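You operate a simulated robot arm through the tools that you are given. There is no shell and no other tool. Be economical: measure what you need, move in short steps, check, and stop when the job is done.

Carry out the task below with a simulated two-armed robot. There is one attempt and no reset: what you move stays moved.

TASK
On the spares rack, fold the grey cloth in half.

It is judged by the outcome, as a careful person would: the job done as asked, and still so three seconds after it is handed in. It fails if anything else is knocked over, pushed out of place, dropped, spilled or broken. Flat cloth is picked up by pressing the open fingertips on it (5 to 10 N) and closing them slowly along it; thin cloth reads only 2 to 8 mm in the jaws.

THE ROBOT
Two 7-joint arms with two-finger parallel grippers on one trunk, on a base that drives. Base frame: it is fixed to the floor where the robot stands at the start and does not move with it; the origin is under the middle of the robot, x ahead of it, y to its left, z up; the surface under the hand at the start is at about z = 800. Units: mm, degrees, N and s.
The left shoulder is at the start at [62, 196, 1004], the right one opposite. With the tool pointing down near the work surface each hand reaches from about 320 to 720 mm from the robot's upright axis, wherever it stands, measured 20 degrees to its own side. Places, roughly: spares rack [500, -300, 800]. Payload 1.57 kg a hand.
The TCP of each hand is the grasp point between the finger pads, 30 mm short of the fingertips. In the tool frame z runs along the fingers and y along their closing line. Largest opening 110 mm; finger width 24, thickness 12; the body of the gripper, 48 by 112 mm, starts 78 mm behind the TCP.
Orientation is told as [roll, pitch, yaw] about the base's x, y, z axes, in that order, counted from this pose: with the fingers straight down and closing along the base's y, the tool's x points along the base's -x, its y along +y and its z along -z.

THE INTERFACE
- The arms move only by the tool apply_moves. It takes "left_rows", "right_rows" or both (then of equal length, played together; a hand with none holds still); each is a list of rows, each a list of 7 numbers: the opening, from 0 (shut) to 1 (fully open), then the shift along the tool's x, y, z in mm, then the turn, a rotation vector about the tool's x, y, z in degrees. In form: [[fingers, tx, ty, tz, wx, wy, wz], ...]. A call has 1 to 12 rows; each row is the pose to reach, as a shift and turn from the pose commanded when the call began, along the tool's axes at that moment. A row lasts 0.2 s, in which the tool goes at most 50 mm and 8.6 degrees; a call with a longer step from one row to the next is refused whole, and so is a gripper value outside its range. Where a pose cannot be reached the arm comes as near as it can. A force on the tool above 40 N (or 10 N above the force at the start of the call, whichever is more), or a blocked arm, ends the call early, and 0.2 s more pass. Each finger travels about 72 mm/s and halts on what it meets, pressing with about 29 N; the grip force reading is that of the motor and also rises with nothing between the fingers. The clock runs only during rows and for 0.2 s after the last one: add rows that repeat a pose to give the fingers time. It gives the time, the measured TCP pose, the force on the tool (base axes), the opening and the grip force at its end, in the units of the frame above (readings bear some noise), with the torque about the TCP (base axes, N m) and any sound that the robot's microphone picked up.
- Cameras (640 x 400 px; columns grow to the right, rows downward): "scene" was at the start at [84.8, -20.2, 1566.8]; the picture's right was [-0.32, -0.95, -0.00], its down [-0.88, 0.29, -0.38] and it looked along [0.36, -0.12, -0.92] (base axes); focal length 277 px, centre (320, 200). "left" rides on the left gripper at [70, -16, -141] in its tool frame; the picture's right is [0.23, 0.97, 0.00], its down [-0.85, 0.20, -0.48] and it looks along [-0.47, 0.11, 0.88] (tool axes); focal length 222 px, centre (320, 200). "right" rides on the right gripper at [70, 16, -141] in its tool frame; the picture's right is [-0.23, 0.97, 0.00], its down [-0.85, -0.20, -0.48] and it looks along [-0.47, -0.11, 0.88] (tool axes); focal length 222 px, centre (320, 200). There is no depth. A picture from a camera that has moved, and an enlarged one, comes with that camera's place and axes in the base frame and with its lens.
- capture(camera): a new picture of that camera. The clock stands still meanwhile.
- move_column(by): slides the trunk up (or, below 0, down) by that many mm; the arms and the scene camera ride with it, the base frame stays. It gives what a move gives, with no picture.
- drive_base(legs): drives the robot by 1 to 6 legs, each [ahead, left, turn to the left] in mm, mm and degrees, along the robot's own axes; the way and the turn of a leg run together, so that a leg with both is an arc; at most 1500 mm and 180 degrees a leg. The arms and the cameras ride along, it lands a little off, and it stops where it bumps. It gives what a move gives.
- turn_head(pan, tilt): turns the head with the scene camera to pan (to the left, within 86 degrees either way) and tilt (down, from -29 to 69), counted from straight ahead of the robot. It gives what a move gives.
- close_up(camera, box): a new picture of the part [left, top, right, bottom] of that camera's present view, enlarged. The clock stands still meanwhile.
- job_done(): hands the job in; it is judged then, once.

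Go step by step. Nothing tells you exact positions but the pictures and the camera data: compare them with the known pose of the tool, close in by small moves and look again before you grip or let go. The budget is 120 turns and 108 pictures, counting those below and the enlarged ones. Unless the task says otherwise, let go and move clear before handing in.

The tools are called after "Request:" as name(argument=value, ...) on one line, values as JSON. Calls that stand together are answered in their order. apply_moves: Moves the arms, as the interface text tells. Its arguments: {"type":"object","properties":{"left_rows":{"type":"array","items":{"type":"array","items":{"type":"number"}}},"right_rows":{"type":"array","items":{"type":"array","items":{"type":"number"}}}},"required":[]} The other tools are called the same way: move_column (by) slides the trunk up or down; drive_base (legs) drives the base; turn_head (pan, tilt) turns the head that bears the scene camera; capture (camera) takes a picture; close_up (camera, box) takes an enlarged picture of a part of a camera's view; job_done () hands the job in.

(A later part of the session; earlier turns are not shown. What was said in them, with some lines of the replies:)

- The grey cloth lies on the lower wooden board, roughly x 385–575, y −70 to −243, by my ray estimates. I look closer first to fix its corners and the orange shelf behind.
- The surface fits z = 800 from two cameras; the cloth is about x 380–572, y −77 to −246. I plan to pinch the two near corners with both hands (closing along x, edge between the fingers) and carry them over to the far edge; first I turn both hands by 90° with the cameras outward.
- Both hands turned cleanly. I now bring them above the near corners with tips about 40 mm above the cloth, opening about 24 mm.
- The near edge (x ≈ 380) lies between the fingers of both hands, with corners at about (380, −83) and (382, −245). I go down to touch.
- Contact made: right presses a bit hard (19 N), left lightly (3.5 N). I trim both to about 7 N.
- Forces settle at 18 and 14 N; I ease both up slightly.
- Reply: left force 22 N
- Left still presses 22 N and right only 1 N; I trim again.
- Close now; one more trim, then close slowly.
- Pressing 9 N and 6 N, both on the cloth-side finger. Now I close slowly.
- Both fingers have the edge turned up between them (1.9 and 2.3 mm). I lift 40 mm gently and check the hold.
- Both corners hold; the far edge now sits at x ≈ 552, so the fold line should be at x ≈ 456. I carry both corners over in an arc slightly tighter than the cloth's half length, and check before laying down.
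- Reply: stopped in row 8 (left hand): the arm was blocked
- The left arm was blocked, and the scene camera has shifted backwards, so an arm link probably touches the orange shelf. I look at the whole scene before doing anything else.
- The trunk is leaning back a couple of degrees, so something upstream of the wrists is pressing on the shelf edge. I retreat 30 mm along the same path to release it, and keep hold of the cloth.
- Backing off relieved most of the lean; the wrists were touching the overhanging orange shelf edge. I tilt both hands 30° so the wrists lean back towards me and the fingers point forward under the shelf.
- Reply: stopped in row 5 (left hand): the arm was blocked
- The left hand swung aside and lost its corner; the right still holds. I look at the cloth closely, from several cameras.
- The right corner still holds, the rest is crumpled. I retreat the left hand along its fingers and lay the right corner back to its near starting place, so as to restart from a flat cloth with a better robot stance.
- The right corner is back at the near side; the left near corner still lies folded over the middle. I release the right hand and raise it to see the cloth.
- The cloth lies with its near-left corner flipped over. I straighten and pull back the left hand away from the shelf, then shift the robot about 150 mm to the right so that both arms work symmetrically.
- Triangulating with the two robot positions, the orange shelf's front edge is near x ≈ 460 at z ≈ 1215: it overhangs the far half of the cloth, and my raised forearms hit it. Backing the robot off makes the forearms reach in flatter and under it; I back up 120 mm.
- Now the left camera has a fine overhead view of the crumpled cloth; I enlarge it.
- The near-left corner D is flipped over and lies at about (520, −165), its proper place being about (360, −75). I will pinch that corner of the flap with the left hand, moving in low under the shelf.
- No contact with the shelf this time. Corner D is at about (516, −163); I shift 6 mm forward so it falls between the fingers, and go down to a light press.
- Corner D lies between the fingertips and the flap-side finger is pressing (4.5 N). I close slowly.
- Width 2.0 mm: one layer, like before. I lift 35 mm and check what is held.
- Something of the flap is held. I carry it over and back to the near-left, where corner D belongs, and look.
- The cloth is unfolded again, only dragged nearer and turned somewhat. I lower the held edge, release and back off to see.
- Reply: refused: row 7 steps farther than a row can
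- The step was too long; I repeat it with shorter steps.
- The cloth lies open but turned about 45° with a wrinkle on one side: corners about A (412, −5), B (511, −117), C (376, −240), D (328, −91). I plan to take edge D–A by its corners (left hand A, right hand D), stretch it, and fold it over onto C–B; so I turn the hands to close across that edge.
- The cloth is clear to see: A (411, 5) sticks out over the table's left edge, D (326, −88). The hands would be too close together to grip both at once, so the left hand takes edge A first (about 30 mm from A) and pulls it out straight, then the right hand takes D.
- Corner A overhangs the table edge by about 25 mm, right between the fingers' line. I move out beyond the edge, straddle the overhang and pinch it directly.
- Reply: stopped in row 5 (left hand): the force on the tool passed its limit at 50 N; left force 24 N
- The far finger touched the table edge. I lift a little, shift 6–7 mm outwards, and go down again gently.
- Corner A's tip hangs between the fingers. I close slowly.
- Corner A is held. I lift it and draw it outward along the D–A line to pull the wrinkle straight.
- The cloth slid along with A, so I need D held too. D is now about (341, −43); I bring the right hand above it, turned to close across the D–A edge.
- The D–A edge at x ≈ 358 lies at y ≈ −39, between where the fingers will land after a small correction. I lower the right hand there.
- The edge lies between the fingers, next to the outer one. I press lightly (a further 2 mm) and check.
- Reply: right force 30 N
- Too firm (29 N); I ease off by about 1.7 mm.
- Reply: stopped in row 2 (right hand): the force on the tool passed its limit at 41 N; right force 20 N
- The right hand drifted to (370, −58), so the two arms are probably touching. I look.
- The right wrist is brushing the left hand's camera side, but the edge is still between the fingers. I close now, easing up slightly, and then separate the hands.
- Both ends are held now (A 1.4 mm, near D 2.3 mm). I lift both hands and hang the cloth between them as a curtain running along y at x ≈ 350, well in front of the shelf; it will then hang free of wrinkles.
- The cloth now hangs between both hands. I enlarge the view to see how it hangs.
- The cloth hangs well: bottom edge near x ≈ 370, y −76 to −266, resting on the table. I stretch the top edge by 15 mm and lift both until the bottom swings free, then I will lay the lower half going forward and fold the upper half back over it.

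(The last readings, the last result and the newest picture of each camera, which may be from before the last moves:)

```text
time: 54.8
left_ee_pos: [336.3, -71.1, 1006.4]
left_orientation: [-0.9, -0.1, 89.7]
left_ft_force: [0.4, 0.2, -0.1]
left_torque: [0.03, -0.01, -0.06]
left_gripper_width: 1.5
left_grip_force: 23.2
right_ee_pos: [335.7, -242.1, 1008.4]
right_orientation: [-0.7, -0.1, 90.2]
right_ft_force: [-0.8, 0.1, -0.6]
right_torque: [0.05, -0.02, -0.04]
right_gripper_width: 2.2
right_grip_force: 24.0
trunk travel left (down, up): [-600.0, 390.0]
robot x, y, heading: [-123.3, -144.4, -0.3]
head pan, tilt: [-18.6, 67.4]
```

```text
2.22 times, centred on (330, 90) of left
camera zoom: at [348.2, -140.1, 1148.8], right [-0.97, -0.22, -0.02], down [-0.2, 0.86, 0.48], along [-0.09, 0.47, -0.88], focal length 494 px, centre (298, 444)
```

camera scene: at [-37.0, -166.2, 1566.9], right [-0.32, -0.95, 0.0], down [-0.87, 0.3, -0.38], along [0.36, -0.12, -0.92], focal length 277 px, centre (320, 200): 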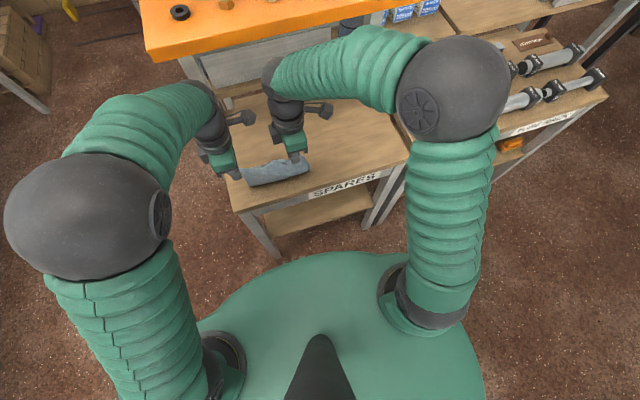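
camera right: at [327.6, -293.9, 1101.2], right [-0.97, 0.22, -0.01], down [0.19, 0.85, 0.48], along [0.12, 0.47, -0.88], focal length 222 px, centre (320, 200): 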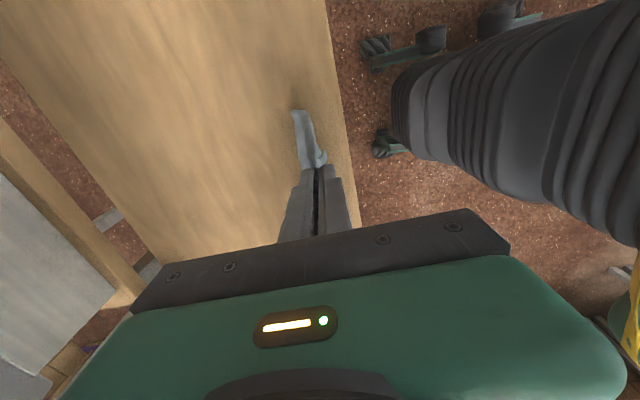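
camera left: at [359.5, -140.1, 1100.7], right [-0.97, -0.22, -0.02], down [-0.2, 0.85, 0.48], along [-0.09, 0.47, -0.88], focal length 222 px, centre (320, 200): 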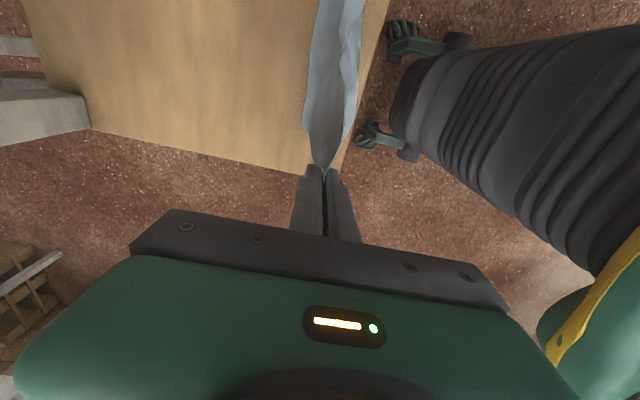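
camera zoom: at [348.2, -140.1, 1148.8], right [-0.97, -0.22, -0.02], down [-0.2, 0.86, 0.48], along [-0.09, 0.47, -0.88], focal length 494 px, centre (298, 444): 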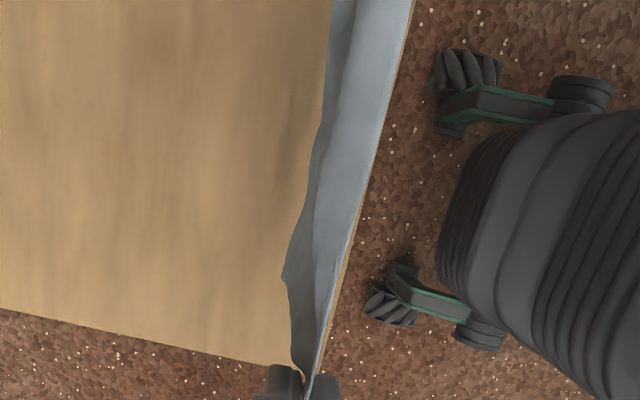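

The top edge is taut and the bottom just touches the table at x ≈ 370. I lift a bit more so it hangs plumb, then lower while moving forward, laying the lower half on the table from x ≈ 340 on.

Request:
apply_moves(left_rows=[[0, 0, 0, -10, 0, 0, 0], [0, 0, 0, -20, 0, 0, 0], [0, 0, 0, -20, 0, 0, 0], [0, 0, 0, -20, 0, 0, 0], [0, 0, -9, -6, 0, 0, 0], [0, 0, -19, 11, 0, 0, 0], [0, 0, -34, 28, 0, 0, 0], [0, 0, -49, 46, 0, 0, 0], [0, 0, -64, 63, 0, 0, 0], [0, 0, -76, 78, 0, 0, 0]], right_rows=[[0, 0, 0, -10, 0, 0, 0], [0, 0, 0, -20, 0, 0, 0], [0, 0, 0, -20, 0, 0, 0], [0, 0, 0, -20, 0, 0, 0], [0, 0, -9, -6, 0, 0, 0], [0, 0, -19, 11, 0, 0, 0], [0, 0, -34, 28, 0, 0, 0], [0, 0, -49, 46, 0, 0, 0], [0, 0, -64, 63, 0, 0, 0], [0, 0, -76, 78, 0, 0, 0]])

Request:
close_up(camera="scene", box=[170, 80, 350, 220])

Request:
capture(camera="left")

```text
time: 57.0
left_ee_pos: [413.8, -71.0, 927.9]
left_orientation: [-0.7, 0.0, 89.8]
left_ft_force: [-0.2, 0.0, -0.9]
left_torque: [0.01, 0.04, -0.03]
left_gripper_width: 1.4
left_grip_force: 23.1
right_ee_pos: [412.5, -240.6, 929.1]
right_orientation: [-0.6, -0.1, 90.2]
right_ft_force: [0.1, 0.9, -0.5]
right_torque: [-0.02, -0.01, -0.01]
right_gripper_width: 2.4
right_grip_force: 23.8
trunk travel left (down, up): [-600.0, 390.0]
robot x, y, heading: [-123.5, -145.9, -0.1]
head pan, tilt: [-18.6, 67.4]
```

```text
2.86 times, centred on (260, 150) of scene
camera zoom: at [-32.8, -165.3, 1566.7], right [-0.32, -0.95, 0.0], down [-0.88, 0.3, -0.38], along [0.36, -0.12, -0.92], focal length 791 px, centre (491, 343)
```

zoom: 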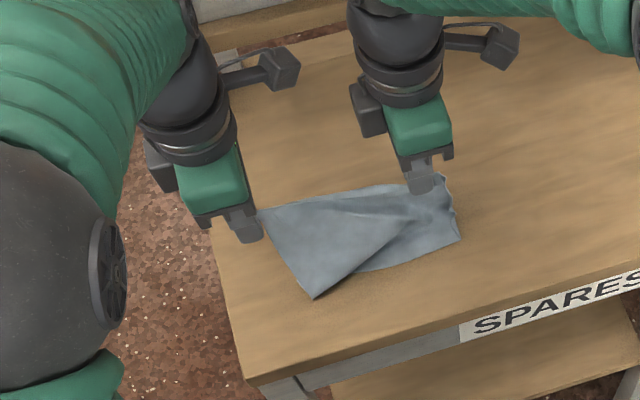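

```text
42 pictures are left
camera left: at [426.5, -141.3, 1069.1], right [-0.97, -0.22, -0.01], down [-0.2, 0.86, 0.48], along [-0.09, 0.47, -0.88], focal length 222 px, centre (320, 200)
```

left: 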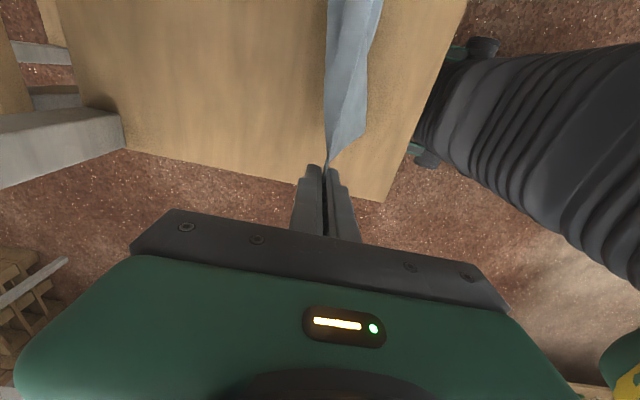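

The B side lies correctly but the C side may be curled under. I check with the right camera.

Request:
capture(camera="right")

Request:
close_up(camera="scene", box=[230, 130, 310, 190])

```text
41 pictures are left
camera right: at [395.3, -309.8, 1069.9], right [-0.97, 0.22, -0.01], down [0.19, 0.85, 0.48], along [0.12, 0.47, -0.88], focal length 222 px, centre (320, 200)
```

right: 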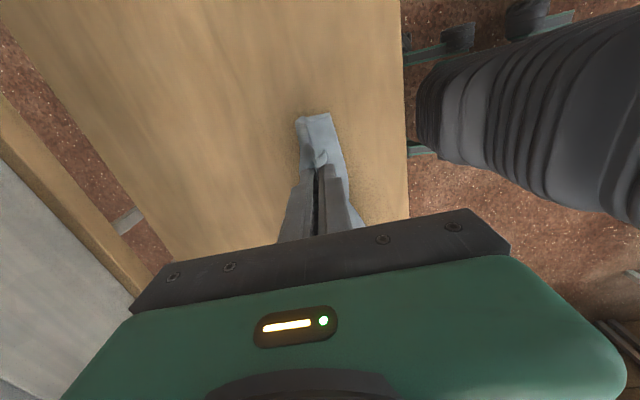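

```text
6.67 times, centred on (270, 160) of scene
camera zoom: at [-32.8, -165.3, 1566.7], right [-0.32, -0.95, 0.0], down [-0.88, 0.3, -0.38], along [0.36, -0.12, -0.92], focal length 1846 px, centre (653, 467)
```

zoom: 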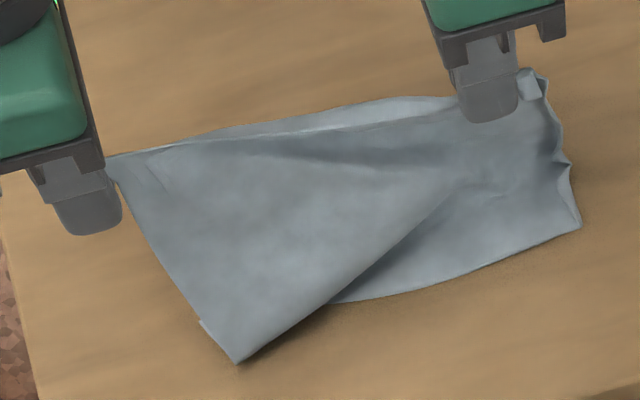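

The bottom curled under on one side. I raise the cloth clear again, swing back to x ≈ 305, and check it hangs plumb before laying it with more drag.

Request:
apply_moves(left_rows=[[0, 0, 13, -32, 0, 0, 0], [0, 0, 33, -67, 0, 0, 0], [0, 0, 60, -97, 0, 0, 0], [0, 0, 85, -115, 0, 0, 0], [0, 0, 108, -115, 0, 0, 0], [0, 0, 108, -115, 0, 0, 0], [0, 0, 108, -115, 0, 0, 0], [0, 0, 108, -115, 0, 0, 0]], right_rows=[[0, 0, 13, -32, 0, 0, 0], [0, 0, 33, -67, 0, 0, 0], [0, 0, 60, -97, 0, 0, 0], [0, 0, 85, -115, 0, 0, 0], [0, 0, 108, -115, 0, 0, 0], [0, 0, 108, -115, 0, 0, 0], [0, 0, 108, -115, 0, 0, 0], [0, 0, 108, -115, 0, 0, 0]])

Request:
close_up(camera="scene", box=[170, 80, 350, 220])

Request:
close_up(camera="left", box=[220, 0, 440, 180])

```text
time: 58.8
left_ee_pos: [302.6, -72.2, 1042.4]
left_orientation: [-0.9, -0.1, 89.7]
left_ft_force: [0.5, 0.4, 0.5]
left_torque: [0.02, 0.01, -0.06]
left_gripper_width: 1.4
left_grip_force: 23.4
right_ee_pos: [302.4, -240.0, 1046.5]
right_orientation: [-0.7, -0.1, 90.3]
right_ft_force: [-0.6, -0.6, -0.2]
right_torque: [-0.01, -0.02, -0.05]
right_gripper_width: 2.6
right_grip_force: 24.0
trunk travel left (down, up): [-600.0, 390.0]
robot x, y, heading: [-120.4, -145.9, -0.3]
head pan, tilt: [-18.6, 67.4]
```

```text
2.86 times, centred on (260, 150) of scene
camera zoom: at [-37.0, -164.8, 1566.9], right [-0.32, -0.95, 0.0], down [-0.87, 0.3, -0.38], along [0.36, -0.12, -0.92], focal length 791 px, centre (491, 343)
```

zoom: 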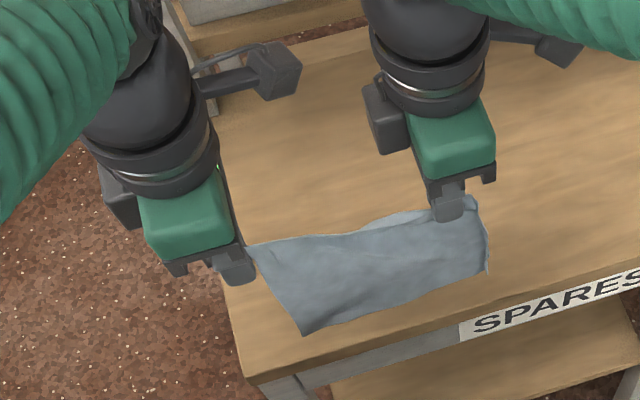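

```text
2.22 times, centred on (330, 90) of left
camera zoom: at [315.8, -141.6, 1183.6], right [-0.97, -0.22, -0.02], down [-0.2, 0.86, 0.48], along [-0.09, 0.47, -0.88], focal length 494 px, centre (298, 444)
```

zoom: 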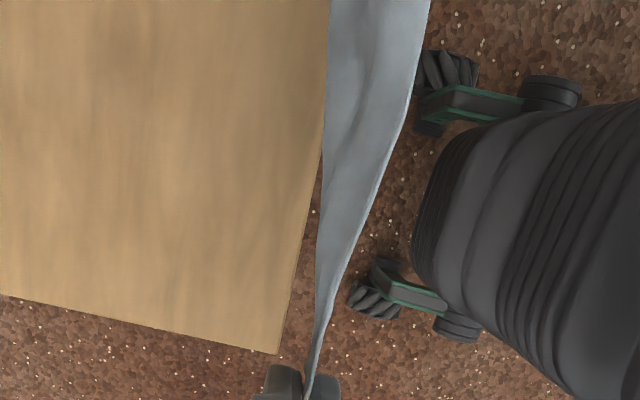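

Now it hangs plumb and free at x ≈ 310. I lower until it touches and then advance first with little lowering so the bottom edge trails and lies flat.

Request:
apply_moves(left_rows=[[0, 0, -5, 25, 0, 0, 0], [0, 0, -12, 47, 0, 0, 0], [0, 0, -12, 49, 0, 0, 0], [0, 0, -24, 51, 0, 0, 0], [0, 0, -36, 54, 0, 0, 0], [0, 0, -47, 59, 0, 0, 0], [0, 0, -58, 65, 0, 0, 0], [0, 0, -69, 74, 0, 0, 0], [0, 0, -79, 84, 0, 0, 0], [0, 0, -88, 95, 0, 0, 0]], right_rows=[[0, 0, -5, 27, 0, 0, 0], [0, 0, -12, 49, 0, 0, 0], [0, 0, -12, 51, 0, 0, 0], [0, 0, -24, 53, 0, 0, 0], [0, 0, -36, 56, 0, 0, 0], [0, 0, -47, 61, 0, 0, 0], [0, 0, -58, 67, 0, 0, 0], [0, 0, -69, 76, 0, 0, 0], [0, 0, -79, 86, 0, 0, 0], [0, 0, -88, 97, 0, 0, 0]])

Request:
close_up(camera="scene", box=[190, 110, 330, 210])

Request:
close_up(camera="left", box=[220, 0, 440, 180])

```text
time: 61.0
left_ee_pos: [395.5, -70.1, 949.1]
left_orientation: [-0.9, -0.2, 89.7]
left_ft_force: [-0.1, -0.3, 0.3]
left_torque: [-0.03, 0.02, -0.03]
left_gripper_width: 1.4
left_grip_force: 23.3
right_ee_pos: [392.5, -242.2, 947.6]
right_orientation: [-0.6, -0.2, 90.2]
right_ft_force: [0.5, -0.2, 0.0]
right_torque: [0.02, 0.0, -0.05]
right_gripper_width: 2.3
right_grip_force: 24.0
trunk travel left (down, up): [-600.0, 390.0]
robot x, y, heading: [-118.8, -148.1, -0.4]
head pan, tilt: [-18.6, 67.4]
```

```text
4.00 times, centred on (260, 160) of scene
camera zoom: at [-33.3, -165.3, 1566.7], right [-0.32, -0.95, 0.0], down [-0.88, 0.3, -0.38], along [0.36, -0.12, -0.92], focal length 1107 px, centre (560, 360)
```

zoom: 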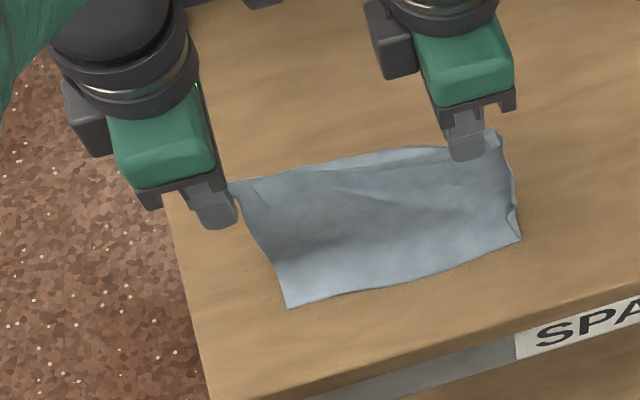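

```text
2.22 times, centred on (330, 90) of left
camera zoom: at [407.1, -140.7, 1089.8], right [-0.97, -0.22, -0.01], down [-0.2, 0.86, 0.48], along [-0.09, 0.47, -0.88], focal length 494 px, centre (298, 444)
```

zoom: 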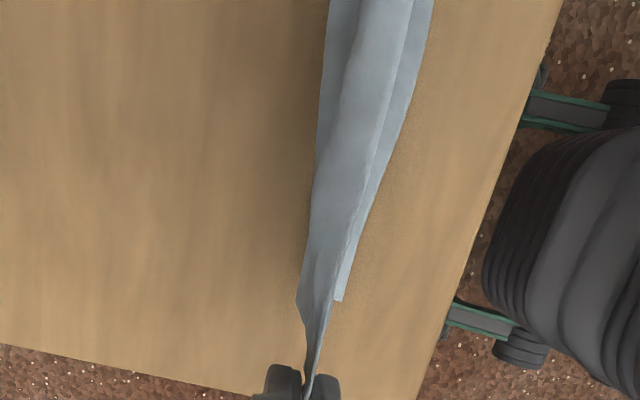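

Now the bottom edge lies straight at x ≈ 375 (y −81 to −270) with the belly bulging forward, as wanted. I lower with a slight forward swing and come back, stopping about 12 mm above the table to check the alignment.

Request:
apply_moves(left_rows=[[0, 0, -9, 11, 0, 0, 0], [0, 0, -18, 22, 0, 0, 0], [0, 0, -25, 34, 0, 0, 0], [0, 0, -28, 48, 0, 0, 0], [0, 0, -26, 62, 0, 0, 0], [0, 0, -18, 76, 0, 0, 0], [0, 0, -8, 88, 0, 0, 0], [0, 0, 2, 98, 0, 0, 0], [0, 0, 8, 106, 0, 0, 0], [0, 0, 8, 106, 0, 0, 0]], right_rows=[[0, 0, -9, 11, 0, 0, 0], [0, 0, -18, 22, 0, 0, 0], [0, 0, -25, 34, 0, 0, 0], [0, 0, -28, 48, 0, 0, 0], [0, 0, -26, 62, 0, 0, 0], [0, 0, -18, 76, 0, 0, 0], [0, 0, -8, 88, 0, 0, 0], [0, 0, 2, 98, 0, 0, 0], [0, 0, 6, 105, 0, 0, 0], [0, 0, 6, 105, 0, 0, 0]])

Request:
close_up(camera="scene", box=[190, 110, 330, 210])

Request:
capture(camera="left")

Request:
capture(camera="right")

```text
time: 63.2
left_ee_pos: [385.9, -71.2, 843.7]
left_orientation: [-0.8, -0.1, 89.7]
left_ft_force: [0.7, -0.1, -0.1]
left_torque: [0.02, -0.03, -0.05]
left_gripper_width: 1.7
left_grip_force: 23.8
right_ee_pos: [387.1, -239.8, 844.3]
right_orientation: [-0.7, -0.2, 90.1]
right_ft_force: [-0.2, -0.3, -0.3]
right_torque: [0.0, -0.04, -0.06]
right_gripper_width: 2.6
right_grip_force: 23.6
trunk travel left (down, up): [-600.0, 390.0]
robot x, y, heading: [-119.9, -145.5, -0.4]
head pan, tilt: [-18.6, 67.4]
```

```text
4.00 times, centred on (260, 160) of scene
camera zoom: at [-35.0, -165.2, 1566.8], right [-0.32, -0.95, 0.0], down [-0.88, 0.3, -0.38], along [0.36, -0.12, -0.92], focal length 1107 px, centre (560, 360)
```

zoom: 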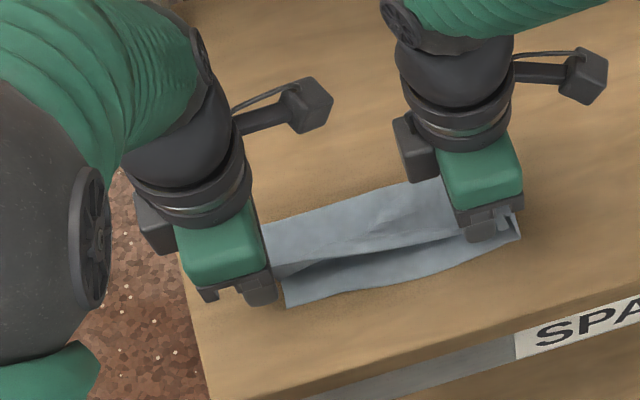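

```text
34 pictures are left
camera left: at [398.8, -140.8, 985.1], right [-0.97, -0.22, -0.01], down [-0.2, 0.86, 0.48], along [-0.09, 0.47, -0.88], focal length 222 px, centre (320, 200)
```

left: 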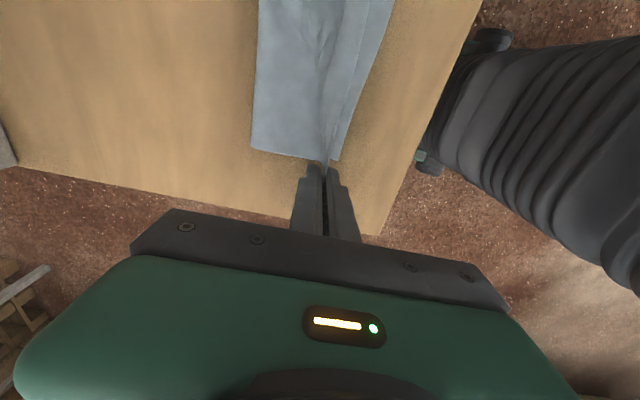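

```text
33 pictures are left
camera right: at [368.7, -309.5, 983.6], right [-0.97, 0.22, -0.01], down [0.19, 0.85, 0.48], along [0.12, 0.47, -0.88], focal length 222 px, centre (320, 200)
```

right: 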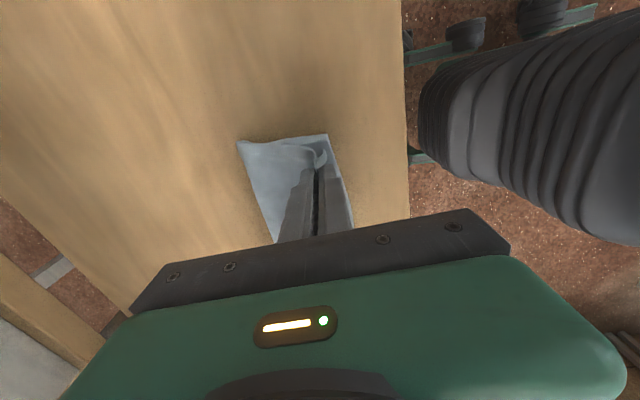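

Nearly done: lower edge at x ≈ 372–375, fold forming at x ≈ 445, and the held edge is about 10 mm off in x and y. I shift both hands 9 mm back and to the right while lowering to just above the cloth.

Request:
apply_moves(left_rows=[[0, 3, 3, 2, 0, 0, 0], [0, 6, 6, 5, 0, 0, 0], [0, 9, 9, 8, 0, 0, 0], [0, 9, 10, 10.5, 0, 0, 0], [0, 9, 10, 10.5, 0, 0, 0]], right_rows=[[0, 3, 3, 2, 0, 0, 0], [0, 6, 6, 5, 0, 0, 0], [0, 9, 9, 8, 0, 0, 0], [0, 9, 11, 11, 0, 0, 0], [0, 9, 11, 11, 0, 0, 0]])

Request:
close_up(camera="scene", box=[190, 110, 330, 210])

Request:
close_up(camera="left", box=[220, 20, 440, 200])

Request:
close_up(camera="right", box=[200, 80, 420, 260])

```text
time: 64.4
left_ee_pos: [376.4, -77.9, 833.4]
left_orientation: [-0.8, -0.1, 89.7]
left_ft_force: [0.0, -0.1, 0.3]
left_torque: [0.02, 0.01, 0.01]
left_gripper_width: 1.5
left_grip_force: 23.2
right_ee_pos: [377.0, -250.0, 831.9]
right_orientation: [-0.8, -0.1, 90.0]
right_ft_force: [1.4, 0.0, 1.8]
right_torque: [-0.01, -0.04, -0.02]
right_gripper_width: 2.2
right_grip_force: 23.5
trunk travel left (down, up): [-600.0, 390.0]
robot x, y, heading: [-122.3, -146.2, -0.1]
head pan, tilt: [-18.6, 67.4]
```

```text
4.00 times, centred on (260, 160) of scene
camera zoom: at [-35.3, -165.3, 1566.8], right [-0.32, -0.95, 0.0], down [-0.88, 0.3, -0.38], along [0.36, -0.12, -0.92], focal length 1107 px, centre (560, 360)
```

zoom: 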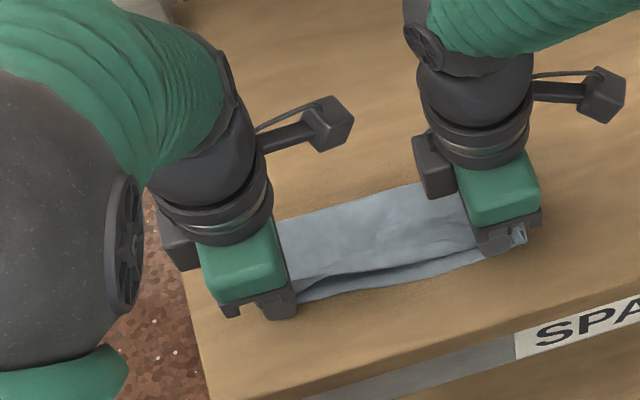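

```text
2.22 times, centred on (330, 110) of left
camera zoom: at [389.2, -149.7, 974.3], right [-0.97, -0.22, -0.02], down [-0.2, 0.86, 0.48], along [-0.09, 0.47, -0.88], focal length 494 px, centre (298, 400)
```

zoom: 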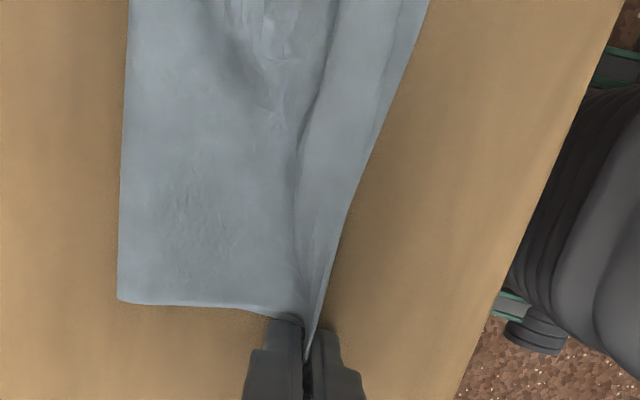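

```text
2.22 times, centred on (310, 170) of right
camera zoom: at [358.9, -318.3, 972.8], right [-0.97, 0.22, -0.01], down [0.19, 0.85, 0.48], along [0.12, 0.47, -0.88], focal length 494 px, centre (342, 267)
```

zoom: 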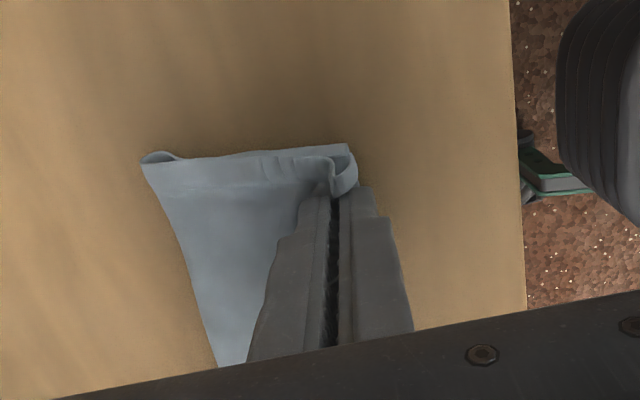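

Edge lies over edge. I open both hands slowly and lift straight up clear.

Request:
apply_moves(left_rows=[[0.03, 0, 0, 0, 0, 0, 0], [0.06, 0, 0, 0, 0, 0, 0], [0.1, 0, 0, 0, 0, 0, 0], [0.1, 0, 0, -5, 0, 0, 0], [0.12, 0, 0, -15, 0, 0, 0], [0.15, 0, 0, -35, 0, 0, 0], [0.15, 0, 0, -70, 0, 0, 0], [0.15, -20, 10, -105, 0, 0, 0], [0.15, -50, 20, -130, 0, 0, 0], [0.15, -90, 20, -140, 0, 0, 0], [0.15, -130, 20, -140, 0, 0, 0]], right_rows=[[0.03, 0, 0, 0, 0, 0, 0], [0.06, 0, 0, 0, 0, 0, 0], [0.1, 0, 0, 0, 0, 0, 0], [0.1, 0, 0, -5, 0, 0, 0], [0.12, 0, 0, -15, 0, 0, 0], [0.15, 0, 0, -35, 0, 0, 0], [0.15, 0, 0, -70, 0, 0, 0], [0.15, 20, 10, -105, 0, 0, 0], [0.15, 50, 20, -130, 0, 0, 0], [0.15, 90, 20, -140, 0, 0, 0], [0.15, 130, 20, -140, 0, 0, 0]])

Request:
close_up(camera="scene", box=[190, 110, 330, 210])

Request:
capture(camera="scene")

Request:
capture(camera="right")

```text
time: 66.8
left_ee_pos: [356.8, 53.7, 972.8]
left_orientation: [-0.8, -0.1, 89.6]
left_ft_force: [-0.5, 0.6, 0.1]
left_torque: [-0.02, 0.02, 0.04]
left_gripper_width: 16.6
left_grip_force: 0.0
right_ee_pos: [355.5, -379.3, 969.9]
right_orientation: [-0.7, -0.2, 90.3]
right_ft_force: [-0.1, 0.4, 0.3]
right_torque: [0.02, 0.01, 0.04]
right_gripper_width: 16.4
right_grip_force: 0.0
trunk travel left (down, up): [-600.0, 390.0]
robot x, y, heading: [-121.4, -147.9, -0.3]
head pan, tilt: [-18.6, 67.4]
```

```text
4.00 times, centred on (260, 160) of scene
camera zoom: at [-35.6, -165.1, 1566.8], right [-0.32, -0.95, 0.0], down [-0.87, 0.3, -0.38], along [0.36, -0.12, -0.92], focal length 1107 px, centre (560, 360)
```

zoom: 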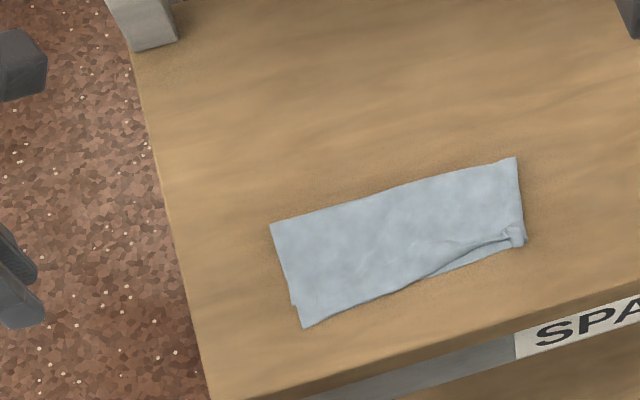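

```text
28 pictures are left
camera scene: at [-35.6, -165.1, 1566.8], right [-0.32, -0.95, 0.0], down [-0.87, 0.3, -0.38], along [0.36, -0.12, -0.92], focal length 277 px, centre (320, 200)
```

scene: 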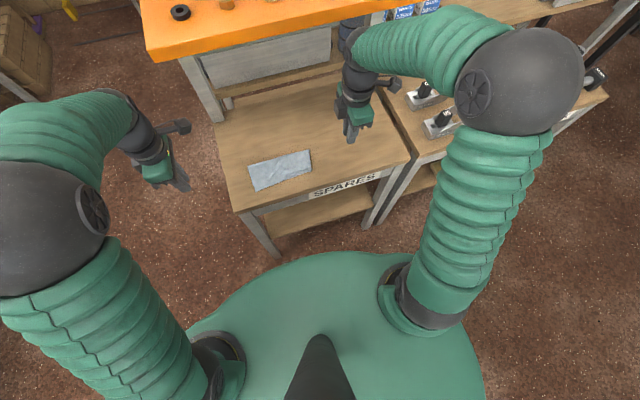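

```text
27 pictures are left
camera right: at [339.2, -448.7, 1111.0], right [-0.97, 0.22, -0.01], down [0.19, 0.85, 0.48], along [0.12, 0.47, -0.88], focal length 222 px, centre (320, 200)
```

right: 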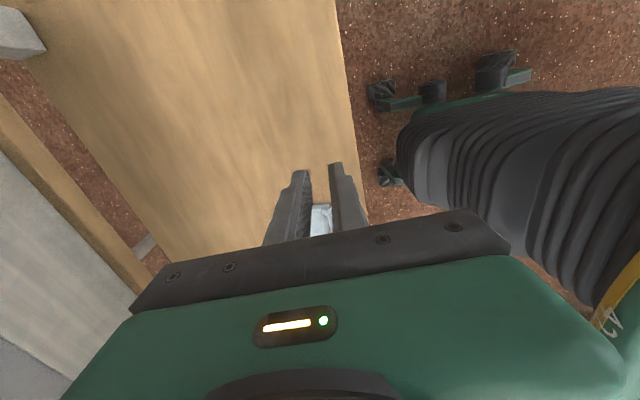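

A neat half fold. There's a small curl at the near-right corner; I look closer to decide whether to flatten it.

Request:
close_up(camera="scene", box=[245, 145, 325, 195])

Request:
turn_head(pan=-18.6, tilt=45)

Request:
capture(camera="scene")

```text
8.00 times, centred on (285, 170) of scene
camera zoom: at [-35.6, -165.1, 1566.8], right [-0.32, -0.95, 0.0], down [-0.87, 0.3, -0.38], along [0.36, -0.12, -0.92], focal length 2215 px, centre (600, 440)
```

zoom: 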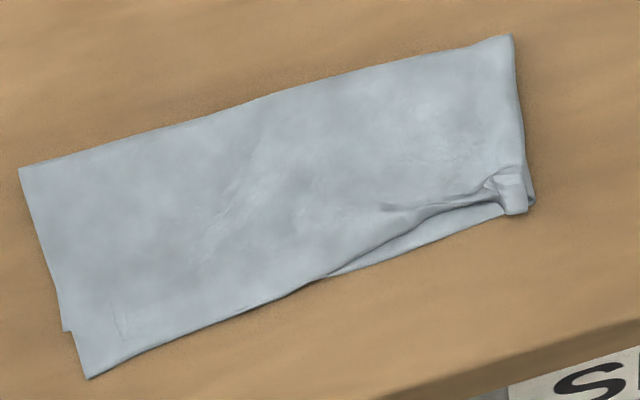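

```text
time: 67.6
left_ee_pos: [355.8, 52.5, 972.5]
left_orientation: [-0.9, -0.2, 89.6]
left_ft_force: [0.1, -0.7, -0.1]
left_torque: [-0.05, -0.01, -0.01]
left_gripper_width: 16.4
left_grip_force: 0.1
right_ee_pos: [356.7, -379.1, 971.4]
right_orientation: [-0.7, -0.1, 90.2]
right_ft_force: [0.1, 0.4, 0.1]
right_torque: [-0.02, 0.01, -0.01]
right_gripper_width: 16.4
right_grip_force: 0.1
trunk travel left (down, up): [-600.0, 390.0]
robot x, y, heading: [-119.8, -144.2, -0.4]
head pan, tilt: [-18.6, 45.0]
```

```text
25 pictures are left
camera scene: at [-13.2, -172.8, 1594.2], right [-0.32, -0.95, 0.0], down [-0.67, 0.23, -0.7], along [0.67, -0.23, -0.71], focal length 277 px, centre (320, 200)
```

scene: 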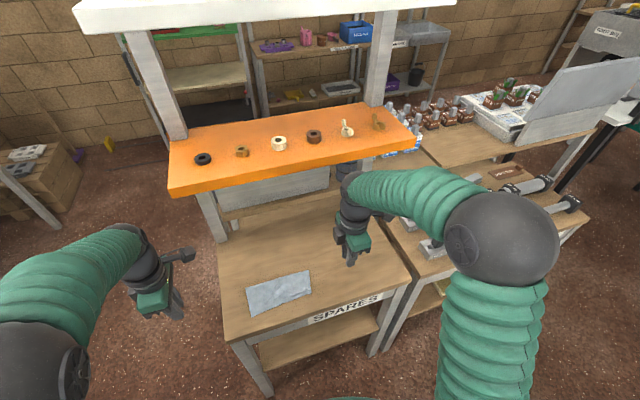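

The cloth is folded edge over edge, with only a tiny curl at one corner. All the parts on the orange shelf are still in place, and both hands are clear of the cloth, so I hand in.

Request:
job_done()

```text
The job is handed in.
```

The grey cloth is folded in half on the spares rack. Its edges line up to within about 12 mm, with a small curl at the near-right corner.

On the first attempt an arm bumped the overhanging orange shelf. The six parts on it look undisturbed in the final picture. The cloth now lies turned from how it was, and nearer the front of the rack.
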